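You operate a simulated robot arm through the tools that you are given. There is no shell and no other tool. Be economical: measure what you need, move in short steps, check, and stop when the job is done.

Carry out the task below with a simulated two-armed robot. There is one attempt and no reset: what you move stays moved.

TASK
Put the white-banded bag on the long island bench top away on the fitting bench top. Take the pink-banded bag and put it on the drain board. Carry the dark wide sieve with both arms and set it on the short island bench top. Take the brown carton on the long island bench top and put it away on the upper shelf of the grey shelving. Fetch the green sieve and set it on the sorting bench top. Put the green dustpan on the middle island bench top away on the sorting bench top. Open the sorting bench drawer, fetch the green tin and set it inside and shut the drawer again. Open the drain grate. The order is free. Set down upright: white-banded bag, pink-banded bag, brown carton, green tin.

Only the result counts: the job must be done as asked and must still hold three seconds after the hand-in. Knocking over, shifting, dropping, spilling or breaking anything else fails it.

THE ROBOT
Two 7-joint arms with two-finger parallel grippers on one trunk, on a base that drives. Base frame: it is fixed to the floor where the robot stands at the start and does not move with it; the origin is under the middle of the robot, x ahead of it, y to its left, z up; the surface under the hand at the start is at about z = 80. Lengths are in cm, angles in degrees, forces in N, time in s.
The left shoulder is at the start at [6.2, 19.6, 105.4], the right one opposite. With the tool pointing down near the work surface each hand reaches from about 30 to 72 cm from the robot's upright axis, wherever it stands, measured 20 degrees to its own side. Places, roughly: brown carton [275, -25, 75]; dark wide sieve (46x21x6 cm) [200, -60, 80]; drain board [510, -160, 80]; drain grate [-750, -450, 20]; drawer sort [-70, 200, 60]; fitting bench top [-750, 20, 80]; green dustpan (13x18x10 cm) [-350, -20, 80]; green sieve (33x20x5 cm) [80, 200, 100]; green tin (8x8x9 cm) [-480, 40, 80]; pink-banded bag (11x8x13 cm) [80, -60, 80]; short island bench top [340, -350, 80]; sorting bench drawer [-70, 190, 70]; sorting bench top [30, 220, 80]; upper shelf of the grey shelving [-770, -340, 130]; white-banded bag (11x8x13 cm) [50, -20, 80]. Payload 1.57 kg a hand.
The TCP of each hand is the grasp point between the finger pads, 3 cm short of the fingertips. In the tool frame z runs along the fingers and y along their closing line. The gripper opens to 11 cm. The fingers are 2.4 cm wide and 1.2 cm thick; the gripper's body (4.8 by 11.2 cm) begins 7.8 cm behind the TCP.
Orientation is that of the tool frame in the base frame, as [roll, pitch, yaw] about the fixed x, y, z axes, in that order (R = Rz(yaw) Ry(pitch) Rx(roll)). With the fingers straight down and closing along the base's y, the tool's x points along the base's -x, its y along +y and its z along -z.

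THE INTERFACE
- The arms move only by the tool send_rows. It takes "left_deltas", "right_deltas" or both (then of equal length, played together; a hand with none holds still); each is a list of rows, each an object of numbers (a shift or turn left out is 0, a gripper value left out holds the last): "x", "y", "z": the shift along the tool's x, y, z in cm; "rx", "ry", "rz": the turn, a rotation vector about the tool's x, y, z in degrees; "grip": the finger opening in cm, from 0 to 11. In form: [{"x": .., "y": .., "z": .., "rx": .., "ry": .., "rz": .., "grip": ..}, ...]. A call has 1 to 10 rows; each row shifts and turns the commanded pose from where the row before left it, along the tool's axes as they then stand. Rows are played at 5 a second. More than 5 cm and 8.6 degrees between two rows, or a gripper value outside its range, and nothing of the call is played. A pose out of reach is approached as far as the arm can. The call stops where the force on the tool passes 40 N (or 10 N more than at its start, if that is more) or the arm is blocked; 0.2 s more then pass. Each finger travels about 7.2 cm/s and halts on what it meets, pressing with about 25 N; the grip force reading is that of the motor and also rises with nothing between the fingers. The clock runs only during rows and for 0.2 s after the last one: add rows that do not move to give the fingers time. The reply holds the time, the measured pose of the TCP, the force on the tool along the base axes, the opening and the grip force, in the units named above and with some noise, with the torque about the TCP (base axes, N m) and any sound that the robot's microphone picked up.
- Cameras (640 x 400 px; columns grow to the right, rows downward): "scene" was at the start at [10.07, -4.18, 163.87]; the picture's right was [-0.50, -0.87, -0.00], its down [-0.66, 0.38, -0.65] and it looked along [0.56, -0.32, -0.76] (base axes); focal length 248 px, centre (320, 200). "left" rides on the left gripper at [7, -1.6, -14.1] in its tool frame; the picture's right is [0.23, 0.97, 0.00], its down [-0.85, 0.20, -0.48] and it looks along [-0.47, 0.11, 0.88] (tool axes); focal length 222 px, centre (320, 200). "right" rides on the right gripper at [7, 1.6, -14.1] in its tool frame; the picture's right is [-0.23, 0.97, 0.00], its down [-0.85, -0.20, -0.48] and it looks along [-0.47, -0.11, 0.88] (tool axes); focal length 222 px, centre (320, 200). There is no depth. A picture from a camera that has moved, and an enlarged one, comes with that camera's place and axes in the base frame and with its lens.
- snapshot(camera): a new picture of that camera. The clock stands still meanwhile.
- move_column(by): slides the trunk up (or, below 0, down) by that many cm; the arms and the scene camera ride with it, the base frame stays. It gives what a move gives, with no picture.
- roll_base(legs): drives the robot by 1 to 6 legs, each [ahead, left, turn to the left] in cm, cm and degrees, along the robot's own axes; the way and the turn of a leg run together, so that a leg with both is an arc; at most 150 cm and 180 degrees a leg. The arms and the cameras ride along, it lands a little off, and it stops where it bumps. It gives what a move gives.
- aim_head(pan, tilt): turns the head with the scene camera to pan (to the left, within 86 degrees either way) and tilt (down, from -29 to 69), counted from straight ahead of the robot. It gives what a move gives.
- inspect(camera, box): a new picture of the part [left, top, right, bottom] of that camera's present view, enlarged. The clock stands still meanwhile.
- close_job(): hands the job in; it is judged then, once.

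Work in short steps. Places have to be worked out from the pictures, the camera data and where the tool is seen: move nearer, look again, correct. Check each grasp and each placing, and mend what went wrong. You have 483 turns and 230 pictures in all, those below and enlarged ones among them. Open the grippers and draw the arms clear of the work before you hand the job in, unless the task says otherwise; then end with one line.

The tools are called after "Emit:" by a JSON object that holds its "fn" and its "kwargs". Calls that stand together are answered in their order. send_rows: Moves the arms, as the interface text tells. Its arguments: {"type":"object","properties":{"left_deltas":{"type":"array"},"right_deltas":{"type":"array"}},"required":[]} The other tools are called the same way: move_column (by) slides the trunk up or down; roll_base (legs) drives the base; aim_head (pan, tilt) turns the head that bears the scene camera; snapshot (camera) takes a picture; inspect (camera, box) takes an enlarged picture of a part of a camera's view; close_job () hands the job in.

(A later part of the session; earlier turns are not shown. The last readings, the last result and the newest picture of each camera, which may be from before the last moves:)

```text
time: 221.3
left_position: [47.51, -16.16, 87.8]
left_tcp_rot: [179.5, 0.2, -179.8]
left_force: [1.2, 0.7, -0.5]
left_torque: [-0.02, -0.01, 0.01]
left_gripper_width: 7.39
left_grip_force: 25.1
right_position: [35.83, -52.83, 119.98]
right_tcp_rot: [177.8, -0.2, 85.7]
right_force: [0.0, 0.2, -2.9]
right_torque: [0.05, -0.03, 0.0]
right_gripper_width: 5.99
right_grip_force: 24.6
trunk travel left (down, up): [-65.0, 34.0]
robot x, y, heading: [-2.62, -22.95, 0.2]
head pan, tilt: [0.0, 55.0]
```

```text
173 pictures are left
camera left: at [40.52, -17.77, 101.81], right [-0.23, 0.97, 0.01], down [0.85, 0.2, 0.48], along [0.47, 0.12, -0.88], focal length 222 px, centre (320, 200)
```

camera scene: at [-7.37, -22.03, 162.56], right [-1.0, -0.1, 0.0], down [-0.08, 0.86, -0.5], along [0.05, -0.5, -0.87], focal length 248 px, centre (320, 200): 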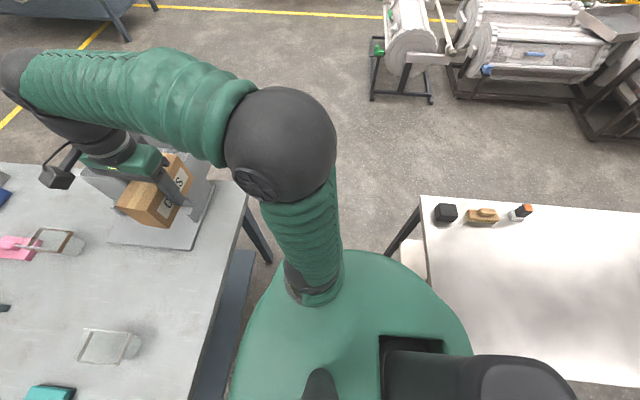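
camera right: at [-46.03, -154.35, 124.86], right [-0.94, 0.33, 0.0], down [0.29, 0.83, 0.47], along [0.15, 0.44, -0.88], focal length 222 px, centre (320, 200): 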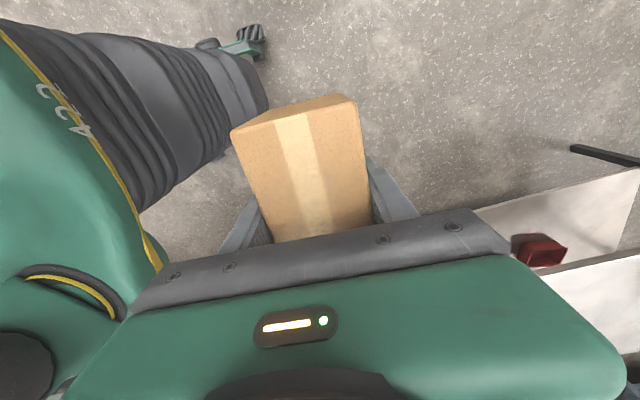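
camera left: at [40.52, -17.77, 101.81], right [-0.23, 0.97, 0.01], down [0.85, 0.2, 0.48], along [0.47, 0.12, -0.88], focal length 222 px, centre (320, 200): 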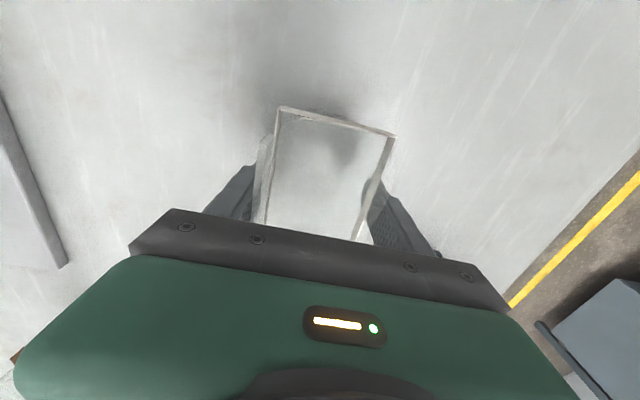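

White bag gripped (7.4 cm). Lift, draw in, and back out of the gap toward the corridor at y ≈ −160.

Emit:
{"fn": "send_rows", "kwargs": {"left_deltas": [{"z": -2}, {"z": -4}, {"z": -4}, {"z": -4}, {"z": -4}, {"z": -4}, {"z": -4}, {"x": 3}, {"x": 3}], "right_deltas": [{}, {}, {}, {}, {}, {}, {}, {"z": -2}, {"rx": 0.5}]}}

Emit:
{"fn": "roll_base", "kwargs": {"legs": [[-3, -20, 0], [-10, -25, 0], [0, -92, 0]]}}

```text
time: 223.3
left_position: [41.25, -15.94, 114.1]
left_tcp_rot: [179.5, 0.3, -179.8]
left_force: [-0.9, 0.3, -0.1]
left_torque: [-0.03, 0.0, -0.01]
left_gripper_width: 7.38
left_grip_force: 25.2
right_position: [35.6, -52.74, 121.99]
right_tcp_rot: [178.3, -0.2, 85.7]
right_force: [0.3, 0.5, -3.7]
right_torque: [0.03, 0.0, 0.01]
right_gripper_width: 6.02
right_grip_force: 24.3
trunk travel left (down, up): [-65.0, 34.0]
robot x, y, heading: [-2.66, -22.52, 0.1]
head pan, tilt: [0.0, 55.0]
```

```text
time: 230.7
left_position: [29.03, -150.19, 114.04]
left_tcp_rot: [179.8, 0.2, -179.8]
left_force: [0.5, 0.2, 0.0]
left_torque: [-0.03, 0.01, -0.01]
left_gripper_width: 7.41
left_grip_force: 24.7
right_position: [23.27, -186.87, 122.19]
right_tcp_rot: [178.3, 0.1, 85.6]
right_force: [-0.3, 0.0, -3.3]
right_torque: [-0.05, -0.01, -0.04]
right_gripper_width: 5.98
right_grip_force: 24.8
trunk travel left (down, up): [-65.0, 34.0]
robot x, y, heading: [-15.04, -156.87, 0.2]
head pan, tilt: [0.0, 55.0]
```

I turn around and drive down the corridor toward the far end, with a look partway.

Emit:
{"fn": "roll_base", "kwargs": {"legs": [[0, 0, 179.8], [130, 0, 0], [140, 0, 0]]}}

Emit:
{"fn": "aim_head", "kwargs": {"pan": 0, "tilt": 22}}

Emit:
{"fn": "snapshot", "kwargs": {"camera": "scene"}}

```text
time: 251.1
left_position: [-325.69, -171.85, 114.2]
left_tcp_rot: [179.6, 0.2, 3.4]
left_force: [0.7, 0.0, -0.5]
left_torque: [-0.01, 0.02, 0.01]
left_gripper_width: 7.37
left_grip_force: 25.3
right_position: [-321.8, -134.7, 122.19]
right_tcp_rot: [178.2, -0.1, -91.2]
right_force: [0.5, -0.7, -2.1]
right_torque: [0.0, -0.04, 0.01]
right_gripper_width: 5.99
right_grip_force: 24.6
trunk travel left (down, up): [-65.0, 34.0]
robot x, y, heading: [-282.26, -162.93, -176.7]
head pan, tilt: [0.0, 55.0]
```

```text
time: 252.1
left_position: [-325.43, -174.01, 114.02]
left_tcp_rot: [-179.3, 0.3, 3.4]
left_force: [-0.3, -0.4, -1.2]
left_torque: [0.02, 0.0, 0.0]
left_gripper_width: 7.37
left_grip_force: 24.6
right_position: [-321.62, -137.05, 122.71]
right_tcp_rot: [177.9, 1.1, -91.3]
right_force: [0.7, -0.4, -3.0]
right_torque: [0.01, 0.04, 0.01]
right_gripper_width: 6.0
right_grip_force: 25.4
trunk travel left (down, up): [-65.0, 34.0]
robot x, y, heading: [-282.11, -162.85, -176.7]
head pan, tilt: [0.0, 22.0]
```

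```text
172 pictures are left
camera scene: at [-294.52, -162.65, 168.05], right [-0.05, 1.0, -0.01], down [0.38, 0.02, -0.93], along [-0.93, -0.05, -0.38], focal length 248 px, centre (320, 200)
```

scene: 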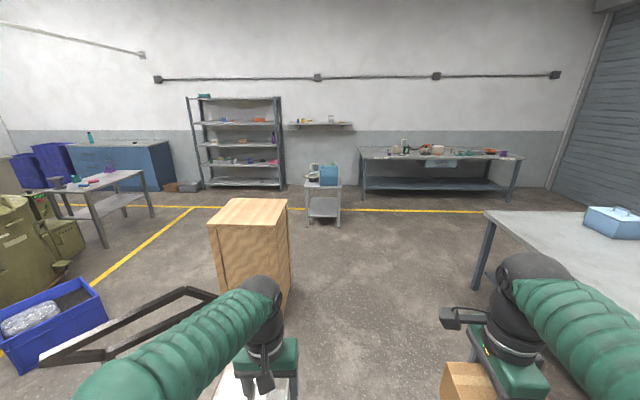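

The fitting bench front edge is about x −695, y −118…145. A wooden cart stands on my left, so I shift right to y ≈ −110 and drive on.

Emit:
{"fn": "roll_base", "kwargs": {"legs": [[0, -52, -3.3], [130, 0, 0], [130, 0, 0], [70, 0, 0]]}}

Emit:
{"fn": "aim_head", "kwargs": {"pan": -15, "tilt": 35}}

Emit:
{"fn": "snapshot", "kwargs": {"camera": "scene"}}

```text
time: 271.0
left_position: [-662.17, -119.91, 114.1]
left_tcp_rot: [-179.4, 0.3, -0.4]
left_force: [0.0, 0.1, -1.0]
left_torque: [0.0, -0.03, -0.05]
left_gripper_width: 7.41
left_grip_force: 25.2
right_position: [-655.95, -83.24, 122.68]
right_tcp_rot: [178.1, 0.9, -95.1]
right_force: [-0.2, 1.2, -3.3]
right_torque: [-0.01, 0.0, 0.0]
right_gripper_width: 5.99
right_grip_force: 25.0
trunk travel left (down, up): [-65.0, 34.0]
robot x, y, heading: [-618.28, -111.91, 179.5]
head pan, tilt: [0.0, 22.0]
```

```text
time: 271.8
left_position: [-662.3, -119.92, 114.14]
left_tcp_rot: [-179.4, 0.3, -0.6]
left_force: [0.4, 0.2, 0.3]
left_torque: [0.0, -0.01, 0.02]
left_gripper_width: 7.4
left_grip_force: 25.1
right_position: [-656.15, -83.37, 122.52]
right_tcp_rot: [178.1, 0.9, -95.1]
right_force: [0.0, 0.0, -3.4]
right_torque: [-0.03, -0.01, 0.02]
right_gripper_width: 6.0
right_grip_force: 24.9
trunk travel left (down, up): [-65.0, 34.0]
robot x, y, heading: [-618.06, -111.71, 179.4]
head pan, tilt: [-15.0, 35.0]
```

```text
171 pictures are left
camera scene: at [-630.07, -109.36, 165.97], right [0.27, 0.96, 0.0], down [0.55, -0.16, -0.82], along [-0.79, 0.22, -0.58], focal length 248 px, centre (320, 200)
```

scene: 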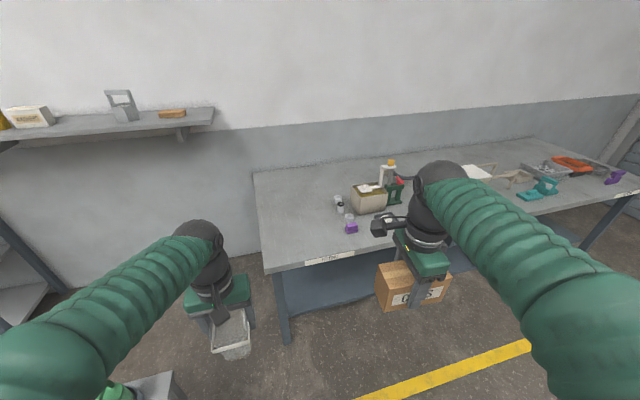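

Free area on the bench: y −114…−72, x −704…−760. I rotate the carton by 90° first, so it can later be regrasped with a horizontal tool for the shelf.

Emit:
{"fn": "send_rows", "kwargs": {"right_deltas": [{"rz": -8.5}, {"rz": -8.5}, {"rz": -8.5}, {"rz": -8.5}, {"rz": -8.5}, {"rz": -8.5}, {"rz": -8.5}, {"rz": -8.5}, {"rz": -8.5}, {"rz": -8.5}]}}

Emit:
{"fn": "roll_base", "kwargs": {"legs": [[0, -15, 0.5], [45, 0, 0]]}}

Emit:
{"fn": "snapshot", "kwargs": {"camera": "scene"}}

```text
time: 274.0
left_position: [-662.26, -119.97, 114.09]
left_tcp_rot: [-179.3, 0.3, -0.5]
left_force: [0.0, -0.2, -0.2]
left_torque: [0.03, 0.0, -0.01]
left_gripper_width: 7.42
left_grip_force: 25.2
right_position: [-656.03, -83.25, 122.57]
right_tcp_rot: [-179.2, 2.1, -10.0]
right_force: [1.0, -0.1, -2.4]
right_torque: [0.01, -0.02, 0.01]
right_gripper_width: 5.99
right_grip_force: 25.5
trunk travel left (down, up): [-65.0, 34.0]
robot x, y, heading: [-618.54, -111.91, 179.4]
head pan, tilt: [-15.0, 35.0]
```

```text
time: 277.8
left_position: [-707.73, -105.65, 114.12]
left_tcp_rot: [-179.1, 0.4, 0.0]
left_force: [-1.0, 0.0, -0.1]
left_torque: [0.02, -0.03, -0.02]
left_gripper_width: 7.41
left_grip_force: 25.2
right_position: [-701.85, -68.95, 122.75]
right_tcp_rot: [-179.1, 2.1, -9.7]
right_force: [0.0, 0.3, -2.5]
right_torque: [0.03, -0.02, 0.0]
right_gripper_width: 5.99
right_grip_force: 24.8
trunk travel left (down, up): [-65.0, 34.0]
robot x, y, heading: [-664.06, -96.66, 179.8]
head pan, tilt: [-15.0, 35.0]
```

```text
170 pictures are left
camera scene: at [-675.49, -94.96, 166.0], right [0.26, 0.96, 0.0], down [0.55, -0.15, -0.82], along [-0.79, 0.22, -0.57], focal length 248 px, centre (320, 200)
```

scene: 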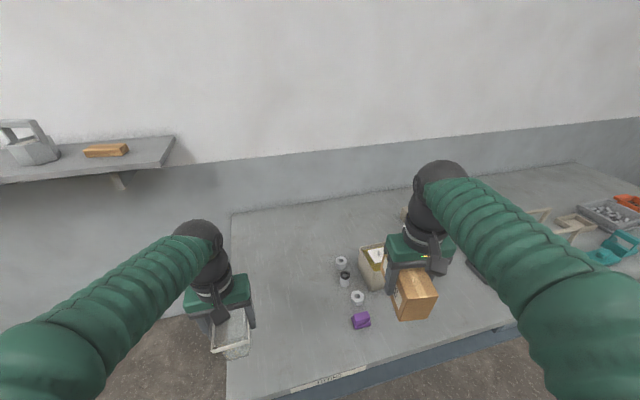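

Emit:
{"fn": "roll_base", "kwargs": {"legs": [[10, 0, 0]]}}

```text
time: 278.9
left_position: [-717.47, -104.58, 114.18]
left_tcp_rot: [-179.5, 0.4, -0.3]
left_force: [0.0, -0.5, 0.0]
left_torque: [-0.02, -0.01, 0.01]
left_gripper_width: 7.41
left_grip_force: 25.5
right_position: [-711.4, -67.96, 122.63]
right_tcp_rot: [-179.3, 2.1, -9.9]
right_force: [0.5, 0.4, -3.7]
right_torque: [-0.03, -0.02, 0.01]
right_gripper_width: 5.99
right_grip_force: 24.8
trunk travel left (down, up): [-65.0, 34.0]
robot x, y, heading: [-674.05, -96.36, 179.6]
head pan, tilt: [-15.0, 35.0]
```

Emit:
{"fn": "send_rows", "kwargs": {"left_deltas": [{"x": -4.6}, {"x": -4.7}, {"x": -4.7}, {"z": 4}, {"z": 4}, {"z": 4}, {"z": 4}, {"z": 4}, {"z": 3}]}}

Emit:
{"fn": "snapshot", "kwargs": {"camera": "left"}}

```text
time: 280.9
left_position: [-731.98, -104.46, 90.84]
left_tcp_rot: [-179.4, 0.3, -0.3]
left_force: [-0.2, 0.1, -0.5]
left_torque: [0.03, -0.02, 0.03]
left_gripper_width: 7.39
left_grip_force: 25.1
right_position: [-711.89, -68.04, 122.59]
right_tcp_rot: [-179.2, 1.9, -9.8]
right_force: [0.3, -0.1, -3.3]
right_torque: [0.01, -0.02, -0.01]
right_gripper_width: 5.99
right_grip_force: 24.8
trunk travel left (down, up): [-65.0, 34.0]
robot x, y, heading: [-673.75, -96.1, 179.5]
head pan, tilt: [-15.0, 35.0]
```

```text
169 pictures are left
camera left: at [-724.91, -102.86, 104.86], right [0.22, -0.97, -0.01], down [-0.85, -0.2, 0.48], along [-0.47, -0.1, -0.88], focal length 222 px, centre (320, 200)
```

left: 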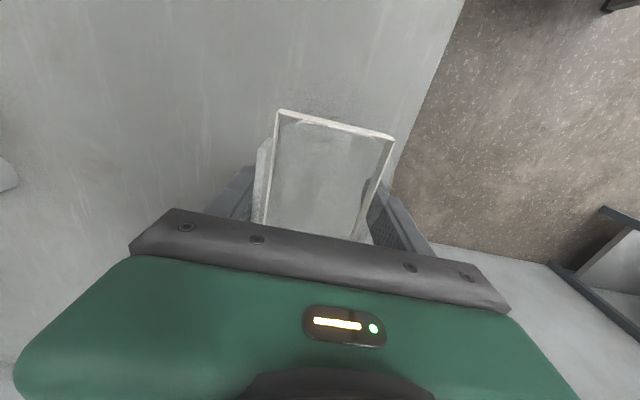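

A bit close to the bench's side edge; I shift 4 cm inward and lower to contact.

Emit:
{"fn": "send_rows", "kwargs": {"left_deltas": [{"y": -2}, {"y": -2}, {"z": 1.5}, {"z": 0.8}, {"z": 0.4}, {"z": 0.3}, {"z": 0.3}, {}]}}

```text
time: 282.7
left_position: [-732.07, -100.36, 87.87]
left_tcp_rot: [-179.4, 0.3, -0.3]
left_force: [0.4, 0.2, -0.1]
left_torque: [0.01, 0.0, 0.04]
left_gripper_width: 7.43
left_grip_force: 24.8
right_position: [-711.75, -68.15, 122.58]
right_tcp_rot: [-179.2, 2.0, -9.7]
right_force: [0.4, 0.2, -2.5]
right_torque: [-0.02, -0.01, 0.01]
right_gripper_width: 5.98
right_grip_force: 25.0
trunk travel left (down, up): [-65.0, 34.0]
robot x, y, heading: [-674.08, -95.9, 179.7]
head pan, tilt: [-15.0, 35.0]
```

Emit:
{"fn": "send_rows", "kwargs": {"left_deltas": [{"z": 0.3}, {"z": 0.3}, {"z": 0.3}, {}]}}

```text
time: 283.7
left_position: [-732.02, -100.17, 87.16]
left_tcp_rot: [-179.3, 0.6, -0.3]
left_force: [-2.9, 5.8, 19.9]
left_torque: [-0.25, 0.0, -0.03]
left_gripper_width: 7.43
left_grip_force: 25.4
right_position: [-711.63, -67.97, 122.62]
right_tcp_rot: [-179.4, 2.0, -9.8]
right_force: [-0.5, 0.2, -1.7]
right_torque: [-0.01, 0.01, 0.0]
right_gripper_width: 5.98
right_grip_force: 24.8
trunk travel left (down, up): [-65.0, 34.0]
robot x, y, heading: [-673.84, -96.44, 179.4]
head pan, tilt: [-15.0, 35.0]
```

Contact. I ease up, release, raise and draw the left hand back.

Emit:
{"fn": "send_rows", "kwargs": {"left_deltas": [{"z": -0.4}, {"grip": 8}, {"grip": 9.5}, {"grip": 11}, {}, {"z": -2}, {"z": -4}, {"z": -4}, {"z": -4}, {"z": -4}]}}

Emit:
{"fn": "snapshot", "kwargs": {"camera": "left"}}

```text
time: 285.9
left_position: [-731.67, -100.3, 105.29]
left_tcp_rot: [-179.4, 0.4, -0.2]
left_force: [-0.3, 0.3, -0.3]
left_torque: [-0.03, 0.0, 0.0]
left_gripper_width: 11.01
left_grip_force: 0.2
right_position: [-711.71, -67.93, 122.67]
right_tcp_rot: [-179.3, 2.1, -9.7]
right_force: [-0.1, -0.1, -2.5]
right_torque: [0.0, -0.04, 0.01]
right_gripper_width: 6.0
right_grip_force: 25.0
trunk travel left (down, up): [-65.0, 34.0]
robot x, y, heading: [-674.37, -96.33, 179.4]
head pan, tilt: [-15.0, 35.0]
```

```text
168 pictures are left
camera left: at [-724.61, -98.75, 119.34], right [0.22, -0.97, -0.01], down [-0.85, -0.2, 0.48], along [-0.47, -0.1, -0.88], focal length 222 px, centre (320, 200)
```

left: 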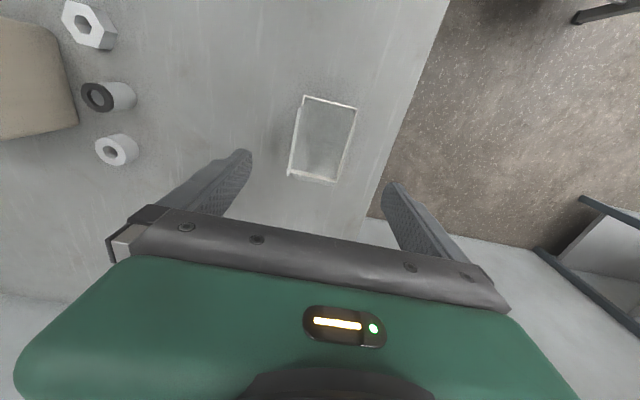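

White bag stands well. Now I set the carton down near the front edge at about [−716, −84], levelling the right hand.

Emit:
{"fn": "send_rows", "kwargs": {"left_deltas": [{"z": -4}, {"z": -4}, {"x": 4}, {"x": 4}, {"x": 4}, {"x": 4}, {"x": 3}], "right_deltas": [{"rz": -4.5, "ry": 2, "rx": -0.7}, {"rz": -4.5}, {"x": -2.2, "y": 4}, {"x": -2.2, "y": 4}, {"y": 4}, {"y": 4}, {}]}}

Emit:
{"fn": "send_rows", "kwargs": {"right_deltas": [{"z": 4}, {"z": 4}, {"z": 4}, {"z": 4}, {"z": 4}, {"z": 4}, {"z": 4}, {"z": 3}, {}]}}

Emit:
{"fn": "snapshot", "kwargs": {"camera": "right"}}

```text
time: 287.5
left_position: [-712.75, -100.9, 113.42]
left_tcp_rot: [-179.3, 0.5, -0.3]
left_force: [0.1, 0.0, 0.6]
left_torque: [0.01, -0.04, 0.0]
left_gripper_width: 10.99
left_grip_force: 0.1
right_position: [-716.67, -84.0, 122.25]
right_tcp_rot: [-179.8, 0.0, -0.8]
right_force: [-0.2, -0.4, -3.0]
right_torque: [0.02, -0.02, -0.02]
right_gripper_width: 5.99
right_grip_force: 24.9
trunk travel left (down, up): [-65.0, 34.0]
robot x, y, heading: [-674.3, -95.94, 179.5]
head pan, tilt: [-15.0, 35.0]
```

```text
time: 289.5
left_position: [-712.85, -100.83, 113.35]
left_tcp_rot: [-179.3, 0.4, -0.3]
left_force: [-0.5, -0.8, 0.0]
left_torque: [-0.01, -0.01, 0.01]
left_gripper_width: 11.02
left_grip_force: 0.0
right_position: [-716.7, -83.84, 91.49]
right_tcp_rot: [-179.8, 0.0, -0.8]
right_force: [-0.4, 0.1, -2.6]
right_torque: [-0.01, -0.02, 0.0]
right_gripper_width: 5.99
right_grip_force: 24.9
trunk travel left (down, up): [-65.0, 34.0]
robot x, y, heading: [-674.17, -96.49, 179.6]
head pan, tilt: [-15.0, 35.0]
```

```text
167 pictures are left
camera right: at [-709.58, -85.66, 105.62], right [-0.24, -0.97, 0.0], down [-0.85, 0.21, 0.48], along [-0.46, 0.12, -0.88], focal length 222 px, centre (320, 200)
```

right: 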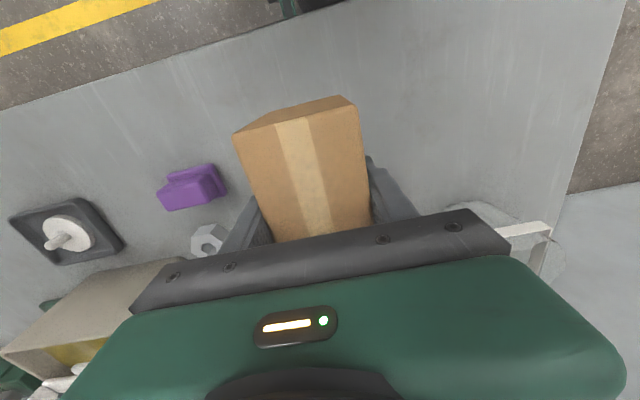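

Clear around. I lower the carton to the bench.

Emit:
{"fn": "send_rows", "kwargs": {"right_deltas": [{"z": 3}, {"z": 2}, {"z": 1}, {"z": 0.5}, {"z": 0.3}, {}]}}

```text
time: 290.9
left_position: [-712.81, -100.94, 113.4]
left_tcp_rot: [-179.4, 0.2, -0.2]
left_force: [0.3, 0.4, 0.0]
left_torque: [0.01, 0.0, 0.04]
left_gripper_width: 11.0
left_grip_force: 0.0
right_position: [-716.35, -83.94, 84.87]
right_tcp_rot: [-179.8, -0.1, -0.8]
right_force: [0.7, 0.2, -2.7]
right_torque: [-0.01, -0.03, 0.03]
right_gripper_width: 5.99
right_grip_force: 25.2
trunk travel left (down, up): [-65.0, 34.0]
robot x, y, heading: [-674.2, -96.58, 179.2]
head pan, tilt: [-15.0, 35.0]
```

Emit:
{"fn": "send_rows", "kwargs": {"right_deltas": [{"z": 0.3}, {"z": 0.3}, {}, {"grip": 7}, {"grip": 8.5}, {}, {"z": -3}, {"z": -4}, {"z": -4}, {"z": -4}]}}

Emit:
{"fn": "snapshot", "kwargs": {"camera": "right"}}

```text
time: 293.1
left_position: [-712.71, -101.0, 113.36]
left_tcp_rot: [-179.5, 0.4, -0.2]
left_force: [0.6, 0.0, -0.7]
left_torque: [-0.01, 0.01, -0.01]
left_gripper_width: 11.0
left_grip_force: 0.0
right_position: [-716.02, -83.98, 99.45]
right_tcp_rot: [-179.9, 0.0, -0.9]
right_force: [-0.6, -0.8, 0.1]
right_torque: [0.0, 0.0, 0.01]
right_gripper_width: 8.51
right_grip_force: 0.0
trunk travel left (down, up): [-65.0, 34.0]
robot x, y, heading: [-673.78, -96.55, 179.4]
head pan, tilt: [-15.0, 35.0]
```

```text
166 pictures are left
camera right: at [-708.94, -85.57, 113.38], right [-0.24, -0.97, 0.0], down [-0.85, 0.21, 0.48], along [-0.46, 0.12, -0.88], focal length 222 px, centre (320, 200)
```

right: 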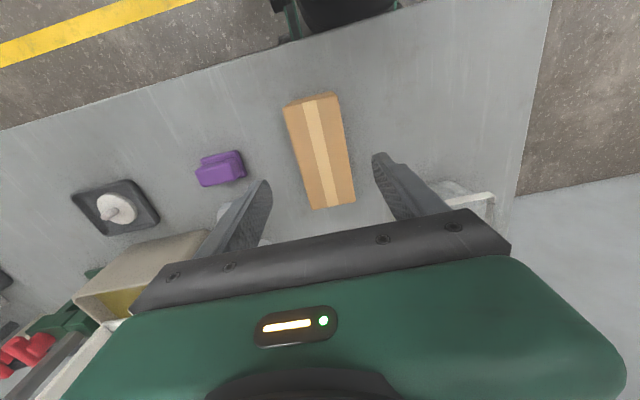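

Now the regrasp: I raise the right hand, back the base 20 cm, and pitch the tool 60° forward.

Emit:
{"fn": "send_rows", "kwargs": {"right_deltas": [{"z": -4}, {"z": -4}, {"z": -4}, {"z": -4}]}}

Emit:
{"fn": "roll_base", "kwargs": {"legs": [[-20, 0, 0.5]]}}

Emit:
{"fn": "send_rows", "kwargs": {"right_deltas": [{"ry": -8.5}, {"ry": -8.5}, {"ry": -8.5}, {"ry": -8.5}, {"ry": -8.5}, {"ry": -8.5}, {"ry": -8.5}, {"ry": -0.5}, {}]}}

Emit:
{"fn": "snapshot", "kwargs": {"camera": "scene"}}

```text
time: 294.1
left_position: [-712.75, -100.92, 113.37]
left_tcp_rot: [-179.4, 0.4, -0.3]
left_force: [-0.4, -0.2, -0.6]
left_torque: [0.01, 0.04, 0.03]
left_gripper_width: 10.99
left_grip_force: 0.0
right_position: [-715.87, -84.03, 115.69]
right_tcp_rot: [-179.8, -0.1, -0.7]
right_force: [-0.1, -0.2, 0.2]
right_torque: [0.0, -0.04, -0.01]
right_gripper_width: 8.53
right_grip_force: 0.0
trunk travel left (down, up): [-65.0, 34.0]
robot x, y, heading: [-674.17, -96.23, 179.4]
head pan, tilt: [-15.0, 35.0]
```

```text
time: 295.7
left_position: [-692.65, -101.32, 113.22]
left_tcp_rot: [-179.4, 0.3, -0.1]
left_force: [0.3, 0.1, 0.0]
left_torque: [-0.02, -0.01, 0.01]
left_gripper_width: 11.01
left_grip_force: 0.2
right_position: [-696.06, -84.28, 115.62]
right_tcp_rot: [-179.8, -0.2, -0.7]
right_force: [0.6, -0.2, 0.4]
right_torque: [0.0, 0.02, 0.01]
right_gripper_width: 8.5
right_grip_force: 0.1
trunk travel left (down, up): [-65.0, 34.0]
robot x, y, heading: [-653.42, -96.82, 179.8]
head pan, tilt: [-15.0, 35.0]
```

```text
time: 297.7
left_position: [-692.46, -101.15, 113.38]
left_tcp_rot: [-179.4, 0.4, 0.0]
left_force: [0.4, -0.2, -0.2]
left_torque: [-0.03, -0.01, 0.02]
left_gripper_width: 11.0
left_grip_force: 0.1
right_position: [-700.19, -84.57, 115.7]
right_tcp_rot: [-179.7, 60.0, -0.4]
right_force: [0.1, 0.4, 0.0]
right_torque: [0.04, 0.0, -0.04]
right_gripper_width: 8.5
right_grip_force: 0.1
right hand out of reach, approached as far as the arm can: row 5, 6, 7, 8
trunk travel left (down, up): [-65.0, 34.0]
robot x, y, heading: [-653.86, -96.25, 179.5]
head pan, tilt: [-15.0, 35.0]
```

```text
165 pictures are left
camera scene: at [-665.18, -94.14, 165.99], right [0.26, 0.96, 0.0], down [0.55, -0.15, -0.82], along [-0.79, 0.22, -0.57], focal length 248 px, centre (320, 200)
```

scene: 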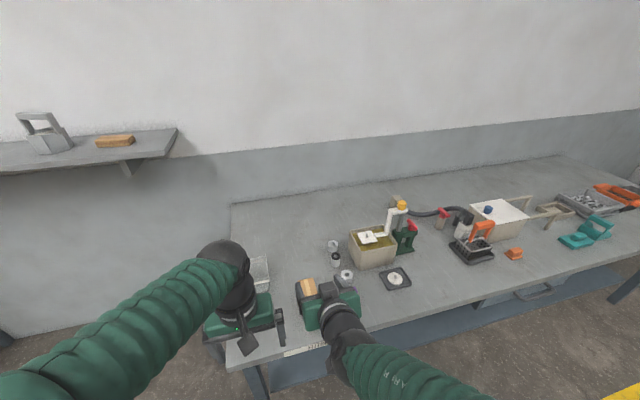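

Pitch reached. I move forward over the carton, still high, and check.

Emit:
{"fn": "send_rows", "kwargs": {"right_deltas": [{"z": 4.33, "x": -2.5}, {"z": 4.33, "x": -2.5}, {"z": 4.33, "x": -2.5}, {"z": 2.3, "x": 4}, {"z": 2.3, "x": 4}, {}]}}

Emit:
{"fn": "snapshot", "kwargs": {"camera": "right"}}

Emit:
{"fn": "inspect", "kwargs": {"camera": "scene", "box": [220, 220, 420, 345]}}

```text
time: 299.1
left_position: [-692.32, -101.07, 113.48]
left_tcp_rot: [-179.4, 0.3, -0.1]
left_force: [0.6, -0.7, 0.0]
left_torque: [0.04, 0.01, -0.01]
left_gripper_width: 11.01
left_grip_force: 0.0
right_position: [-715.24, -84.99, 106.23]
right_tcp_rot: [-179.8, 60.0, -0.5]
right_force: [-0.5, -0.6, 0.4]
right_torque: [0.01, -0.01, 0.0]
right_gripper_width: 8.5
right_grip_force: 0.0
trunk travel left (down, up): [-65.0, 34.0]
robot x, y, heading: [-653.32, -96.7, 179.6]
head pan, tilt: [-15.0, 35.0]
```

```text
164 pictures are left
camera right: at [-699.45, -86.73, 107.15], right [-0.12, -0.97, 0.19], down [-0.01, 0.2, 0.98], along [-0.99, 0.12, -0.03], focal length 222 px, centre (320, 200)
```

right: 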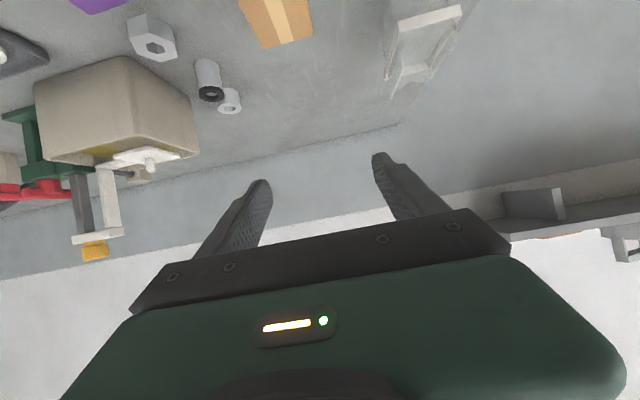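

```text
3.20 times, centred on (320, 282) of scene
camera zoom: at [-665.28, -94.19, 165.98], right [0.26, 0.96, 0.0], down [0.55, -0.15, -0.82], along [-0.79, 0.22, -0.57], focal length 792 px, centre (320, -64)
```

zoom: 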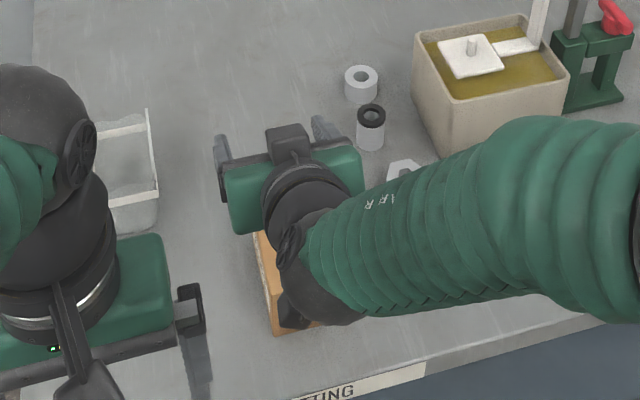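

Carton far end at x ≈ −724.5, y ≈ −84. I correct y by 1 cm and descend halfway.

Emit:
{"fn": "send_rows", "kwargs": {"right_deltas": [{"z": 2.4, "x": 3.74, "y": -1}, {"z": 2.4, "x": 3.74}, {"z": 2.4, "x": 3.74}, {}]}}

Emit:
{"fn": "inspect", "kwargs": {"camera": "scene", "box": [220, 220, 420, 345]}}

Emit:
{"fn": "snapshot", "kwargs": {"camera": "left"}}

```text
time: 300.1
left_position: [-692.3, -101.22, 113.41]
left_tcp_rot: [-179.3, 0.5, -0.1]
left_force: [-0.3, 0.7, 0.8]
left_torque: [0.04, 0.04, -0.02]
left_gripper_width: 11.0
left_grip_force: 0.1
right_position: [-715.74, -83.63, 92.96]
right_tcp_rot: [-179.8, 60.2, -0.3]
right_force: [0.4, -1.0, 0.1]
right_torque: [0.02, -0.01, -0.01]
right_gripper_width: 8.48
right_grip_force: 0.1
trunk travel left (down, up): [-65.0, 34.0]
robot x, y, heading: [-654.04, -96.15, 179.6]
head pan, tilt: [-15.0, 35.0]
```

```text
3.20 times, centred on (320, 282) of scene
camera zoom: at [-665.38, -94.25, 165.98], right [0.26, 0.96, 0.0], down [0.55, -0.15, -0.82], along [-0.79, 0.22, -0.58], focal length 792 px, centre (320, -64)
```

zoom: 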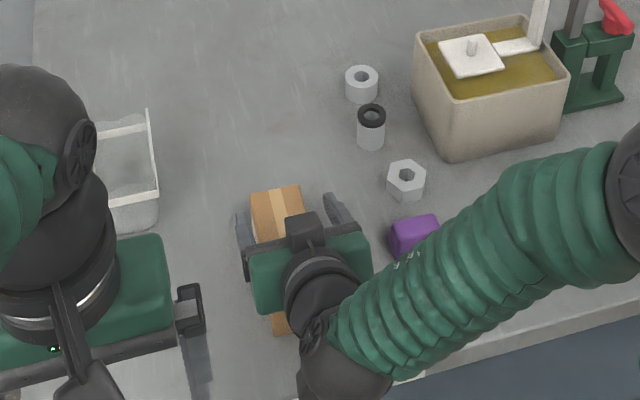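

```text
161 pictures are left
camera left: at [-685.3, -99.62, 127.41], right [0.23, -0.97, -0.01], down [-0.85, -0.2, 0.48], along [-0.47, -0.1, -0.88], focal length 222 px, centre (320, 200)
```

left: 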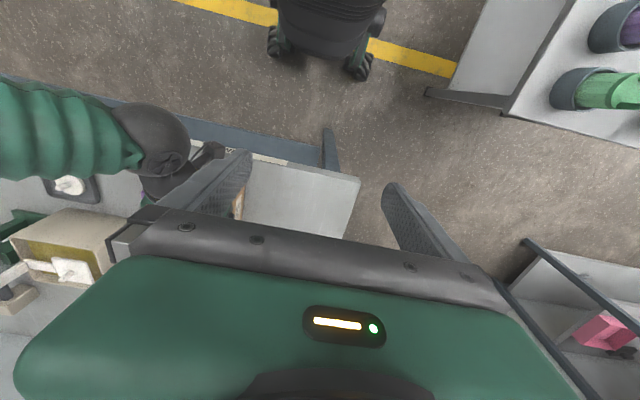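

Emit:
{"fn": "send_rows", "kwargs": {"right_deltas": [{"z": 1.25, "x": 2.16}, {"z": 1.25, "x": 2.16}, {}]}}

Emit:
{"fn": "inspect", "kwargs": {"camera": "scene", "box": [220, 220, 420, 345]}}

```text
time: 300.9
left_position: [-692.43, -101.09, 113.33]
left_tcp_rot: [-179.6, 0.3, -0.1]
left_force: [0.6, -0.3, -0.9]
left_torque: [-0.01, 0.0, 0.0]
left_gripper_width: 11.0
left_grip_force: 0.1
right_position: [-715.75, -83.42, 89.32]
right_tcp_rot: [-179.8, 60.1, -0.3]
right_force: [0.5, 0.0, -0.8]
right_torque: [-0.04, -0.01, 0.01]
right_gripper_width: 8.51
right_grip_force: 0.1
right hand out of reach, approached as far as the arm can: row 2
trunk travel left (down, up): [-65.0, 34.0]
robot x, y, heading: [-653.72, -96.37, 179.7]
head pan, tilt: [-15.0, 35.0]
```

```text
3.20 times, centred on (320, 282) of scene
camera zoom: at [-665.31, -94.21, 165.98], right [0.26, 0.96, 0.0], down [0.55, -0.15, -0.82], along [-0.79, 0.22, -0.57], focal length 792 px, centre (320, -64)
```

zoom: 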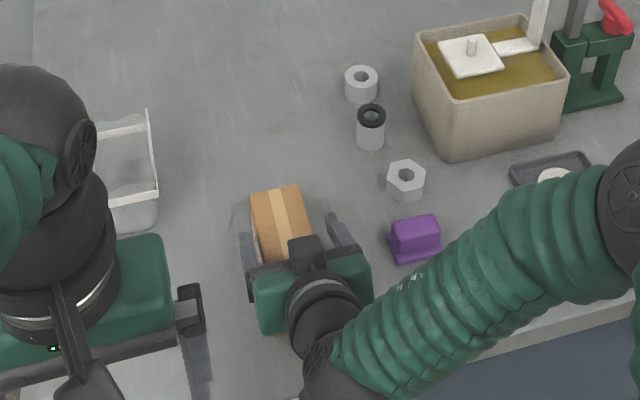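

The arm is near its limit; I lower with the trunk instead, 5 cm.

Emit:
{"fn": "move_column", "kwargs": {"by": -4.8}}

Emit:
{"fn": "inspect", "kwargs": {"camera": "scene", "box": [220, 220, 420, 345]}}

Emit:
{"fn": "snapshot", "kwargs": {"camera": "right"}}

```text
time: 301.8
left_position: [-692.48, -101.11, 108.56]
left_tcp_rot: [-179.4, 0.3, -0.2]
left_force: [-0.4, -0.7, -0.6]
left_torque: [0.0, 0.02, -0.01]
left_gripper_width: 11.01
left_grip_force: 0.1
right_position: [-715.83, -83.61, 84.55]
right_tcp_rot: [-179.7, 60.1, -0.4]
right_force: [-1.3, -1.0, 0.5]
right_torque: [0.01, 0.0, 0.01]
right_gripper_width: 8.52
right_grip_force: 0.0
trunk travel left (down, up): [-60.2, 38.8]
robot x, y, heading: [-653.43, -96.56, 179.7]
head pan, tilt: [-15.0, 35.0]
```

```text
3.20 times, centred on (320, 282) of scene
camera zoom: at [-665.38, -94.2, 161.17], right [0.26, 0.96, 0.0], down [0.55, -0.15, -0.82], along [-0.79, 0.22, -0.58], focal length 792 px, centre (320, -64)
```

zoom: 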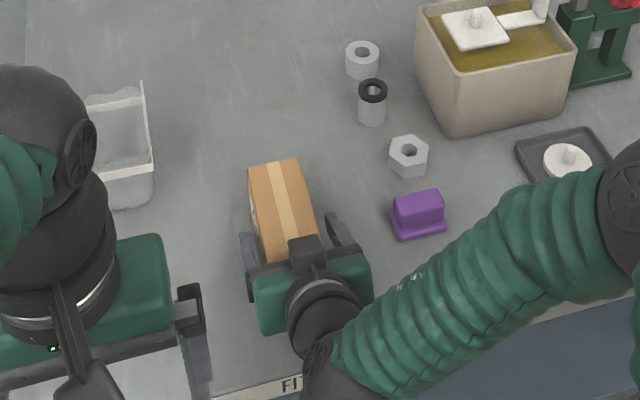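

```text
158 pictures are left
camera right: at [-699.94, -85.16, 85.45], right [-0.13, -0.97, 0.19], down [-0.01, 0.2, 0.98], along [-0.99, 0.12, -0.03], focal length 222 px, centre (320, 200)
```

right: 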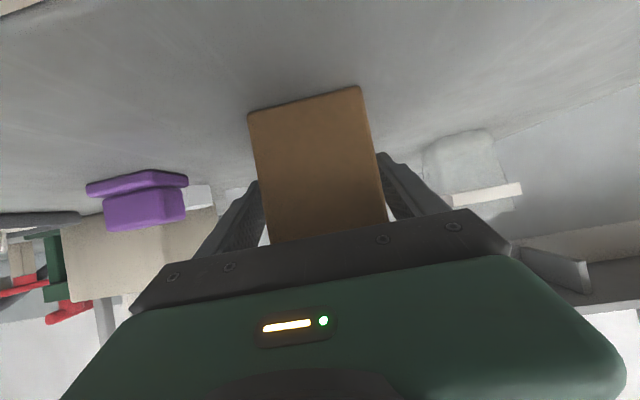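

The carton sits between the fingers. Closing.

Emit:
{"fn": "send_rows", "kwargs": {"right_deltas": [{"grip": 7}, {"grip": 5.5}, {"grip": 4}, {}, {}]}}

```text
time: 303.0
left_position: [-692.43, -101.13, 108.52]
left_tcp_rot: [-179.4, 0.4, -0.1]
left_force: [-0.4, -0.6, 0.1]
left_torque: [-0.04, -0.01, -0.04]
left_gripper_width: 10.98
left_grip_force: 0.1
right_position: [-715.78, -83.47, 84.52]
right_tcp_rot: [-179.7, 60.1, -0.4]
right_force: [-1.8, -1.0, 0.3]
right_torque: [-0.2, -0.08, -0.03]
right_gripper_width: 6.01
right_grip_force: 25.2
trunk travel left (down, up): [-60.2, 38.8]
robot x, y, heading: [-653.51, -96.46, 179.7]
head pan, tilt: [-15.0, 35.0]
```

Gripped at 6.0 cm. I lift with the trunk, back off and look at the way to the shelving.

Emit:
{"fn": "move_column", "kwargs": {"by": 20}}

Emit:
{"fn": "roll_base", "kwargs": {"legs": [[-45, 0, 0]]}}

Emit:
{"fn": "aim_head", "kwargs": {"pan": 50, "tilt": 35}}

Emit:
{"fn": "snapshot", "kwargs": {"camera": "scene"}}

```text
time: 305.2
left_position: [-692.37, -101.06, 128.59]
left_tcp_rot: [-179.5, 0.3, -0.1]
left_force: [-0.9, 0.2, -0.3]
left_torque: [-0.02, 0.01, 0.0]
left_gripper_width: 11.0
left_grip_force: 0.0
right_position: [-715.83, -83.43, 104.37]
right_tcp_rot: [-179.8, 60.0, -0.5]
right_force: [-0.1, 0.4, -3.7]
right_torque: [-0.03, -0.03, 0.0]
right_gripper_width: 5.99
right_grip_force: 24.4
trunk travel left (down, up): [-80.2, 18.8]
robot x, y, heading: [-653.45, -96.77, 179.8]
head pan, tilt: [-15.0, 35.0]
```

```text
time: 307.9
left_position: [-648.74, -101.79, 128.56]
left_tcp_rot: [-179.4, 0.3, 1.1]
left_force: [0.5, 0.4, -0.2]
left_torque: [-0.04, 0.0, 0.03]
left_gripper_width: 11.01
left_grip_force: 0.0
right_position: [-672.47, -84.53, 104.28]
right_tcp_rot: [-179.7, 59.9, 0.8]
right_force: [-0.3, 0.3, -3.6]
right_torque: [0.04, -0.06, -0.01]
right_gripper_width: 5.99
right_grip_force: 25.0
trunk travel left (down, up): [-80.2, 18.8]
robot x, y, heading: [-610.0, -96.32, -179.1]
head pan, tilt: [-15.0, 35.0]
```

```text
time: 309.2
left_position: [-648.38, -101.79, 128.61]
left_tcp_rot: [-179.4, 0.4, 1.2]
left_force: [-0.2, 0.4, 0.1]
left_torque: [-0.01, 0.0, 0.02]
left_gripper_width: 11.03
left_grip_force: 0.0
right_position: [-672.19, -84.62, 104.46]
right_tcp_rot: [-179.6, 60.1, 0.8]
right_force: [0.6, -0.5, -3.4]
right_torque: [-0.04, -0.05, 0.02]
right_gripper_width: 5.99
right_grip_force: 25.0
trunk travel left (down, up): [-80.2, 18.8]
robot x, y, heading: [-609.84, -96.33, -178.9]
head pan, tilt: [50.0, 35.0]
```

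```text
157 pictures are left
camera scene: at [-618.83, -103.18, 181.17], right [-0.78, 0.63, 0.0], down [0.36, 0.44, -0.82], along [-0.52, -0.64, -0.57], focal length 248 px, centre (320, 200)
```

scene: 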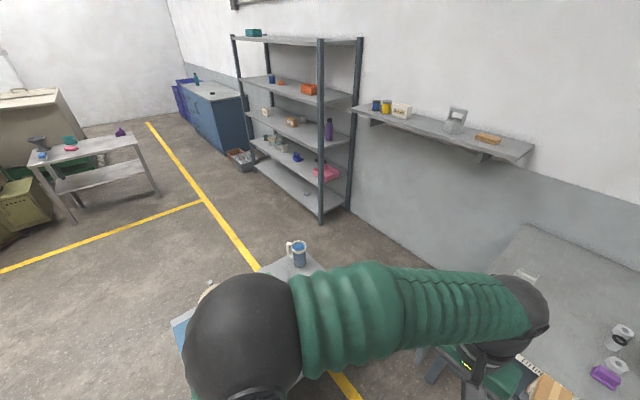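

The shelving spans y −271…−452, front at x ≈ −758; the upper shelf is at z ≈ 131. I back up past the stool, strafe left to y ≈ −335.

Emit:
{"fn": "roll_base", "kwargs": {"legs": [[-52, 0, -1.1], [0, 120, 0], [0, 118, 0]]}}

Emit:
{"fn": "aim_head", "kwargs": {"pan": 0, "tilt": 20}}

Emit:
{"fn": "snapshot", "kwargs": {"camera": "scene"}}

```text
time: 323.7
left_position: [-596.92, -340.15, 128.59]
left_tcp_rot: [-179.5, 0.5, -1.7]
left_force: [0.6, 0.3, 0.4]
left_torque: [-0.02, 0.06, 0.04]
left_gripper_width: 11.01
left_grip_force: 0.0
right_position: [-619.91, -321.81, 104.58]
right_tcp_rot: [-179.9, 60.1, -2.2]
right_force: [0.5, -0.4, -4.3]
right_torque: [-0.03, -0.04, 0.03]
right_gripper_width: 6.02
right_grip_force: 24.7
trunk travel left (down, up): [-80.2, 18.8]
robot x, y, heading: [-558.19, -336.98, 177.9]
head pan, tilt: [50.0, 35.0]
```

```text
time: 324.9
left_position: [-596.69, -340.31, 128.7]
left_tcp_rot: [-179.4, 0.4, -1.8]
left_force: [-0.2, -0.1, -0.8]
left_torque: [0.0, 0.01, 0.03]
left_gripper_width: 11.0
left_grip_force: 0.1
right_position: [-619.71, -321.91, 104.55]
right_tcp_rot: [-179.7, 60.2, -2.0]
right_force: [0.8, -0.3, -3.4]
right_torque: [0.0, -0.07, -0.02]
right_gripper_width: 5.98
right_grip_force: 25.0
trunk travel left (down, up): [-80.2, 18.8]
robot x, y, heading: [-558.34, -336.58, 178.0]
head pan, tilt: [0.0, 20.0]
```

```text
156 pictures are left
camera scene: at [-570.93, -336.35, 183.55], right [0.03, 1.0, 0.0], down [0.34, -0.01, -0.94], along [-0.94, 0.03, -0.34], focal length 248 px, centre (320, 200)
```

scene: 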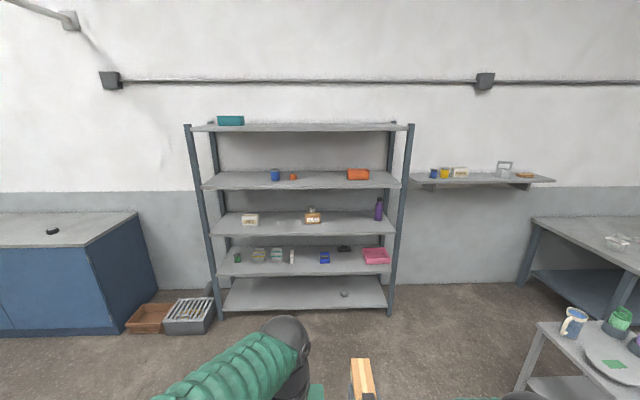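

Free space on the upper shelf between y −346 and −311. I raise the trunk and hand to z ≈ 140 first.

Emit:
{"fn": "move_column", "kwargs": {"by": 18.5}}

Emit:
{"fn": "send_rows", "kwargs": {"right_deltas": [{"z": -2, "x": -3.46}, {"z": -2, "x": -3.46}, {"z": -2, "x": -3.46}, {"z": -2, "x": -3.46}, {"z": -1, "x": -1.73}, {}]}}

Emit:
{"fn": "roll_base", "kwargs": {"legs": [[0, 5, 2], [110, 0, 0]]}}

Emit:
{"fn": "aim_head", "kwargs": {"pan": -10, "tilt": 35}}

Emit:
{"fn": "snapshot", "kwargs": {"camera": "scene"}}

Emit:
{"fn": "snapshot", "kwargs": {"camera": "right"}}

```text
time: 326.9
left_position: [-596.75, -340.2, 147.15]
left_tcp_rot: [-179.4, 0.4, -1.7]
left_force: [-0.2, 0.6, -0.7]
left_torque: [-0.05, -0.01, -0.01]
left_gripper_width: 11.02
left_grip_force: 0.2
right_position: [-619.74, -321.95, 123.02]
right_tcp_rot: [-179.7, 60.1, -2.0]
right_force: [-0.6, -0.2, -2.4]
right_torque: [-0.01, -0.03, -0.01]
right_gripper_width: 5.98
right_grip_force: 25.0
trunk travel left (down, up): [-98.7, 0.3]
robot x, y, heading: [-558.07, -336.91, 178.1]
head pan, tilt: [0.0, 20.0]
```

```text
time: 328.3
left_position: [-596.88, -340.29, 147.1]
left_tcp_rot: [-179.4, 0.5, -1.7]
left_force: [-0.1, -0.3, 0.0]
left_torque: [-0.01, -0.02, 0.04]
left_gripper_width: 11.02
left_grip_force: 0.1
right_position: [-619.76, -322.21, 141.0]
right_tcp_rot: [-179.7, 60.0, -2.1]
right_force: [-0.2, -0.8, -1.9]
right_torque: [0.0, -0.03, 0.02]
right_gripper_width: 5.99
right_grip_force: 25.0
trunk travel left (down, up): [-98.7, 0.3]
robot x, y, heading: [-558.49, -336.76, 178.0]
head pan, tilt: [0.0, 20.0]
```

```text
time: 334.5
left_position: [-708.24, -344.71, 147.19]
left_tcp_rot: [-179.4, 0.6, -1.0]
left_force: [-0.4, -0.8, 1.4]
left_torque: [0.0, 0.03, 0.02]
left_gripper_width: 10.97
left_grip_force: 0.0
right_position: [-731.29, -326.88, 141.23]
right_tcp_rot: [-179.5, 60.2, -1.2]
right_force: [-0.1, -0.1, -3.4]
right_torque: [0.02, -0.07, -0.02]
right_gripper_width: 6.01
right_grip_force: 24.5
trunk travel left (down, up): [-98.7, 0.3]
robot x, y, heading: [-670.29, -340.92, 178.6]
head pan, tilt: [0.0, 20.0]
```

```text
time: 335.3
left_position: [-708.15, -344.03, 147.25]
left_tcp_rot: [-179.5, 0.6, -1.1]
left_force: [0.5, -0.3, -0.5]
left_torque: [0.0, 0.01, 0.03]
left_gripper_width: 11.01
left_grip_force: 0.1
right_position: [-731.27, -326.33, 141.13]
right_tcp_rot: [-179.8, 60.2, -1.5]
right_force: [0.5, 0.6, -3.0]
right_torque: [-0.03, -0.05, 0.07]
right_gripper_width: 6.02
right_grip_force: 24.7
trunk travel left (down, up): [-98.7, 0.3]
robot x, y, heading: [-669.71, -340.37, 178.6]
head pan, tilt: [-10.0, 35.0]
```

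```text
155 pictures are left
camera scene: at [-681.78, -337.55, 199.67], right [0.2, 0.98, -0.01], down [0.56, -0.12, -0.82], along [-0.8, 0.16, -0.58], focal length 248 px, centre (320, 200)
```

scene: 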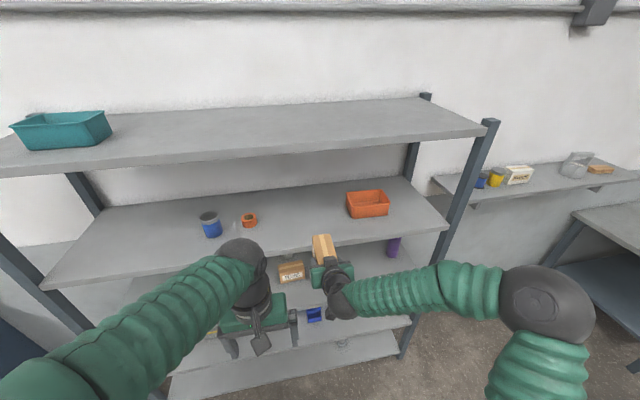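

```text
154 pictures are left
camera right: at [-715.48, -328.27, 142.0], right [-0.14, -0.97, 0.2], down [0.0, 0.2, 0.98], along [-0.99, 0.14, -0.03], focal length 222 px, centre (320, 200)
```

right: 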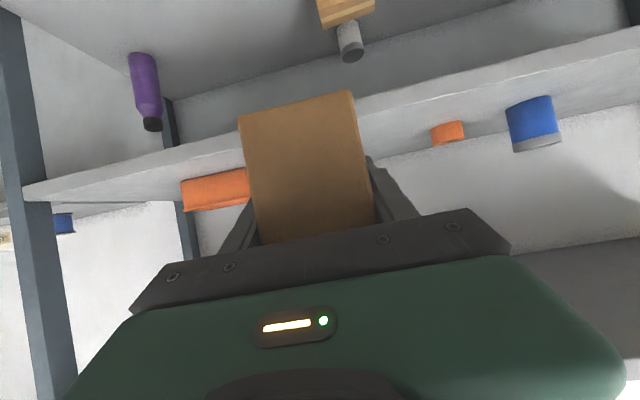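

The shelf is at x −749…−786, z ≈ 130, gap at y −345…−312. I draw the left hand back a little, then drive straight in with the carton at z ≈ 141.

Emit:
{"fn": "send_rows", "kwargs": {"left_deltas": [{"x": 3}, {"x": 3}]}}

Emit:
{"fn": "roll_base", "kwargs": {"legs": [[0, 3, 1.2], [31, 0, 0]]}}

Emit:
{"fn": "snapshot", "kwargs": {"camera": "scene"}}

Emit:
{"fn": "snapshot", "kwargs": {"camera": "right"}}

```text
time: 335.9
left_position: [-701.78, -345.36, 147.12]
left_tcp_rot: [-179.1, 0.8, -0.9]
left_force: [0.6, -0.8, -0.4]
left_torque: [0.02, 0.05, -0.01]
left_gripper_width: 11.0
left_grip_force: 0.0
right_position: [-731.01, -327.49, 141.39]
right_tcp_rot: [-178.9, 60.4, -0.7]
right_force: [-0.5, 0.5, -2.4]
right_torque: [0.03, -0.06, -0.01]
right_gripper_width: 5.98
right_grip_force: 24.9
trunk travel left (down, up): [-98.7, 0.3]
robot x, y, heading: [-670.1, -340.24, 178.8]
head pan, tilt: [-10.0, 35.0]
```

```text
time: 338.4
left_position: [-732.97, -350.04, 147.16]
left_tcp_rot: [-178.6, 0.9, 0.0]
left_force: [0.1, 0.3, -0.1]
left_torque: [-0.07, -0.01, -0.01]
left_gripper_width: 11.0
left_grip_force: 0.0
right_position: [-762.42, -332.68, 141.62]
right_tcp_rot: [-178.0, 60.4, 1.2]
right_force: [0.3, -1.5, -3.1]
right_torque: [0.02, -0.03, -0.01]
right_gripper_width: 5.98
right_grip_force: 24.8
trunk travel left (down, up): [-98.7, 0.3]
robot x, y, heading: [-700.91, -343.44, 179.4]
head pan, tilt: [-10.0, 35.0]
```

```text
153 pictures are left
camera scene: at [-712.32, -344.05, 199.74], right [0.18, 0.98, 0.01], down [0.56, -0.09, -0.82], along [-0.81, 0.15, -0.57], focal length 248 px, centre (320, 200)
```

scene: 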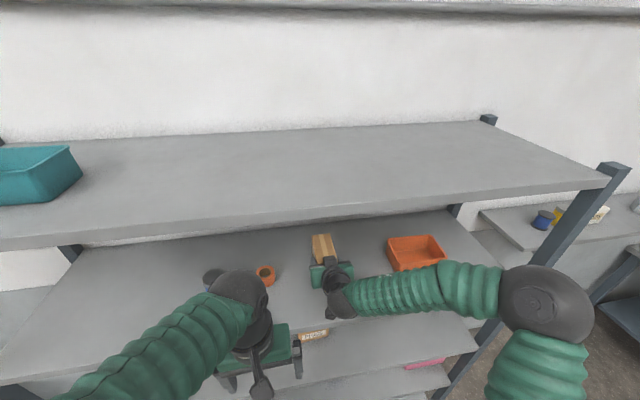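

```text
152 pictures are left
camera right: at [-746.54, -334.37, 142.37], right [-0.12, -0.98, 0.18], down [0.0, 0.18, 0.98], along [-0.99, 0.12, -0.02], focal length 222 px, centre (320, 200)
```

right: 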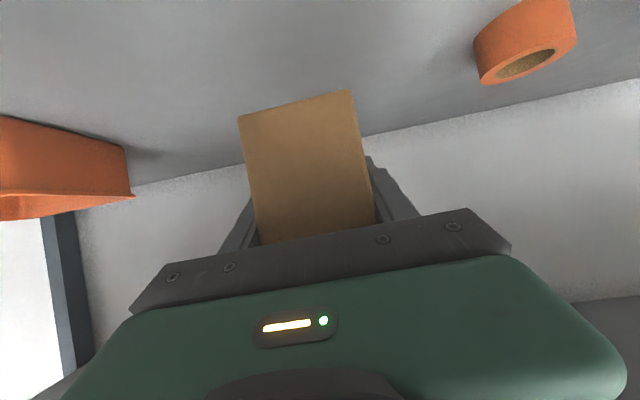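

Carton is over the shelf, centred between the orange box and the roll. I lower gently.

Emit:
{"fn": "send_rows", "kwargs": {"right_deltas": [{"z": 1, "x": 1.73}, {"z": 1, "x": 1.73}, {"z": 0.5, "x": 0.87}, {}]}}

```text
time: 339.4
left_position: [-733.66, -349.72, 147.0]
left_tcp_rot: [-178.8, 0.6, 0.0]
left_force: [0.1, 0.0, 0.2]
left_torque: [0.06, 0.03, -0.05]
left_gripper_width: 11.0
left_grip_force: 0.2
right_position: [-763.0, -332.3, 136.21]
right_tcp_rot: [-178.3, 60.2, 0.8]
right_force: [0.5, -0.6, -2.9]
right_torque: [0.0, -0.1, -0.02]
right_gripper_width: 6.01
right_grip_force: 25.2
trunk travel left (down, up): [-98.7, 0.3]
robot x, y, heading: [-701.23, -343.5, 179.8]
head pan, tilt: [-10.0, 35.0]
```

Emit:
{"fn": "send_rows", "kwargs": {"right_deltas": [{"z": 0.25, "x": 0.43}, {"z": 0.2, "x": 0.35}, {"z": 0.2, "x": 0.35}, {}]}}

```text
time: 340.4
left_position: [-733.77, -349.23, 147.07]
left_tcp_rot: [-178.9, 0.6, -0.1]
left_force: [0.1, -0.6, 0.1]
left_torque: [0.05, 0.02, 0.03]
left_gripper_width: 11.01
left_grip_force: 0.1
right_position: [-762.93, -331.93, 134.84]
right_tcp_rot: [-178.6, 60.2, 0.6]
right_force: [-0.2, -0.8, -3.3]
right_torque: [0.0, -0.07, 0.0]
right_gripper_width: 5.98
right_grip_force: 24.8
trunk travel left (down, up): [-98.7, 0.3]
robot x, y, heading: [-700.98, -343.59, 179.5]
head pan, tilt: [-10.0, 35.0]
```

Emit:
{"fn": "send_rows", "kwargs": {"right_deltas": [{"z": 0.2, "x": 0.35}, {"z": 0.2, "x": 0.35}, {"z": 0.2, "x": 0.35}, {}]}}

```text
time: 341.4
left_position: [-733.31, -348.3, 147.26]
left_tcp_rot: [-179.2, 0.8, 0.0]
left_force: [-0.3, 0.2, 0.0]
left_torque: [0.01, -0.02, 0.01]
left_gripper_width: 11.01
left_grip_force: 0.0
right_position: [-762.83, -331.02, 133.94]
right_tcp_rot: [-179.3, 60.5, 0.0]
right_force: [-2.5, 1.1, 24.6]
right_torque: [-0.38, -0.19, -0.57]
right_gripper_width: 5.99
right_grip_force: 25.0
trunk travel left (down, up): [-98.7, 0.3]
robot x, y, heading: [-701.36, -343.35, 179.5]
head pan, tilt: [-10.0, 35.0]
```

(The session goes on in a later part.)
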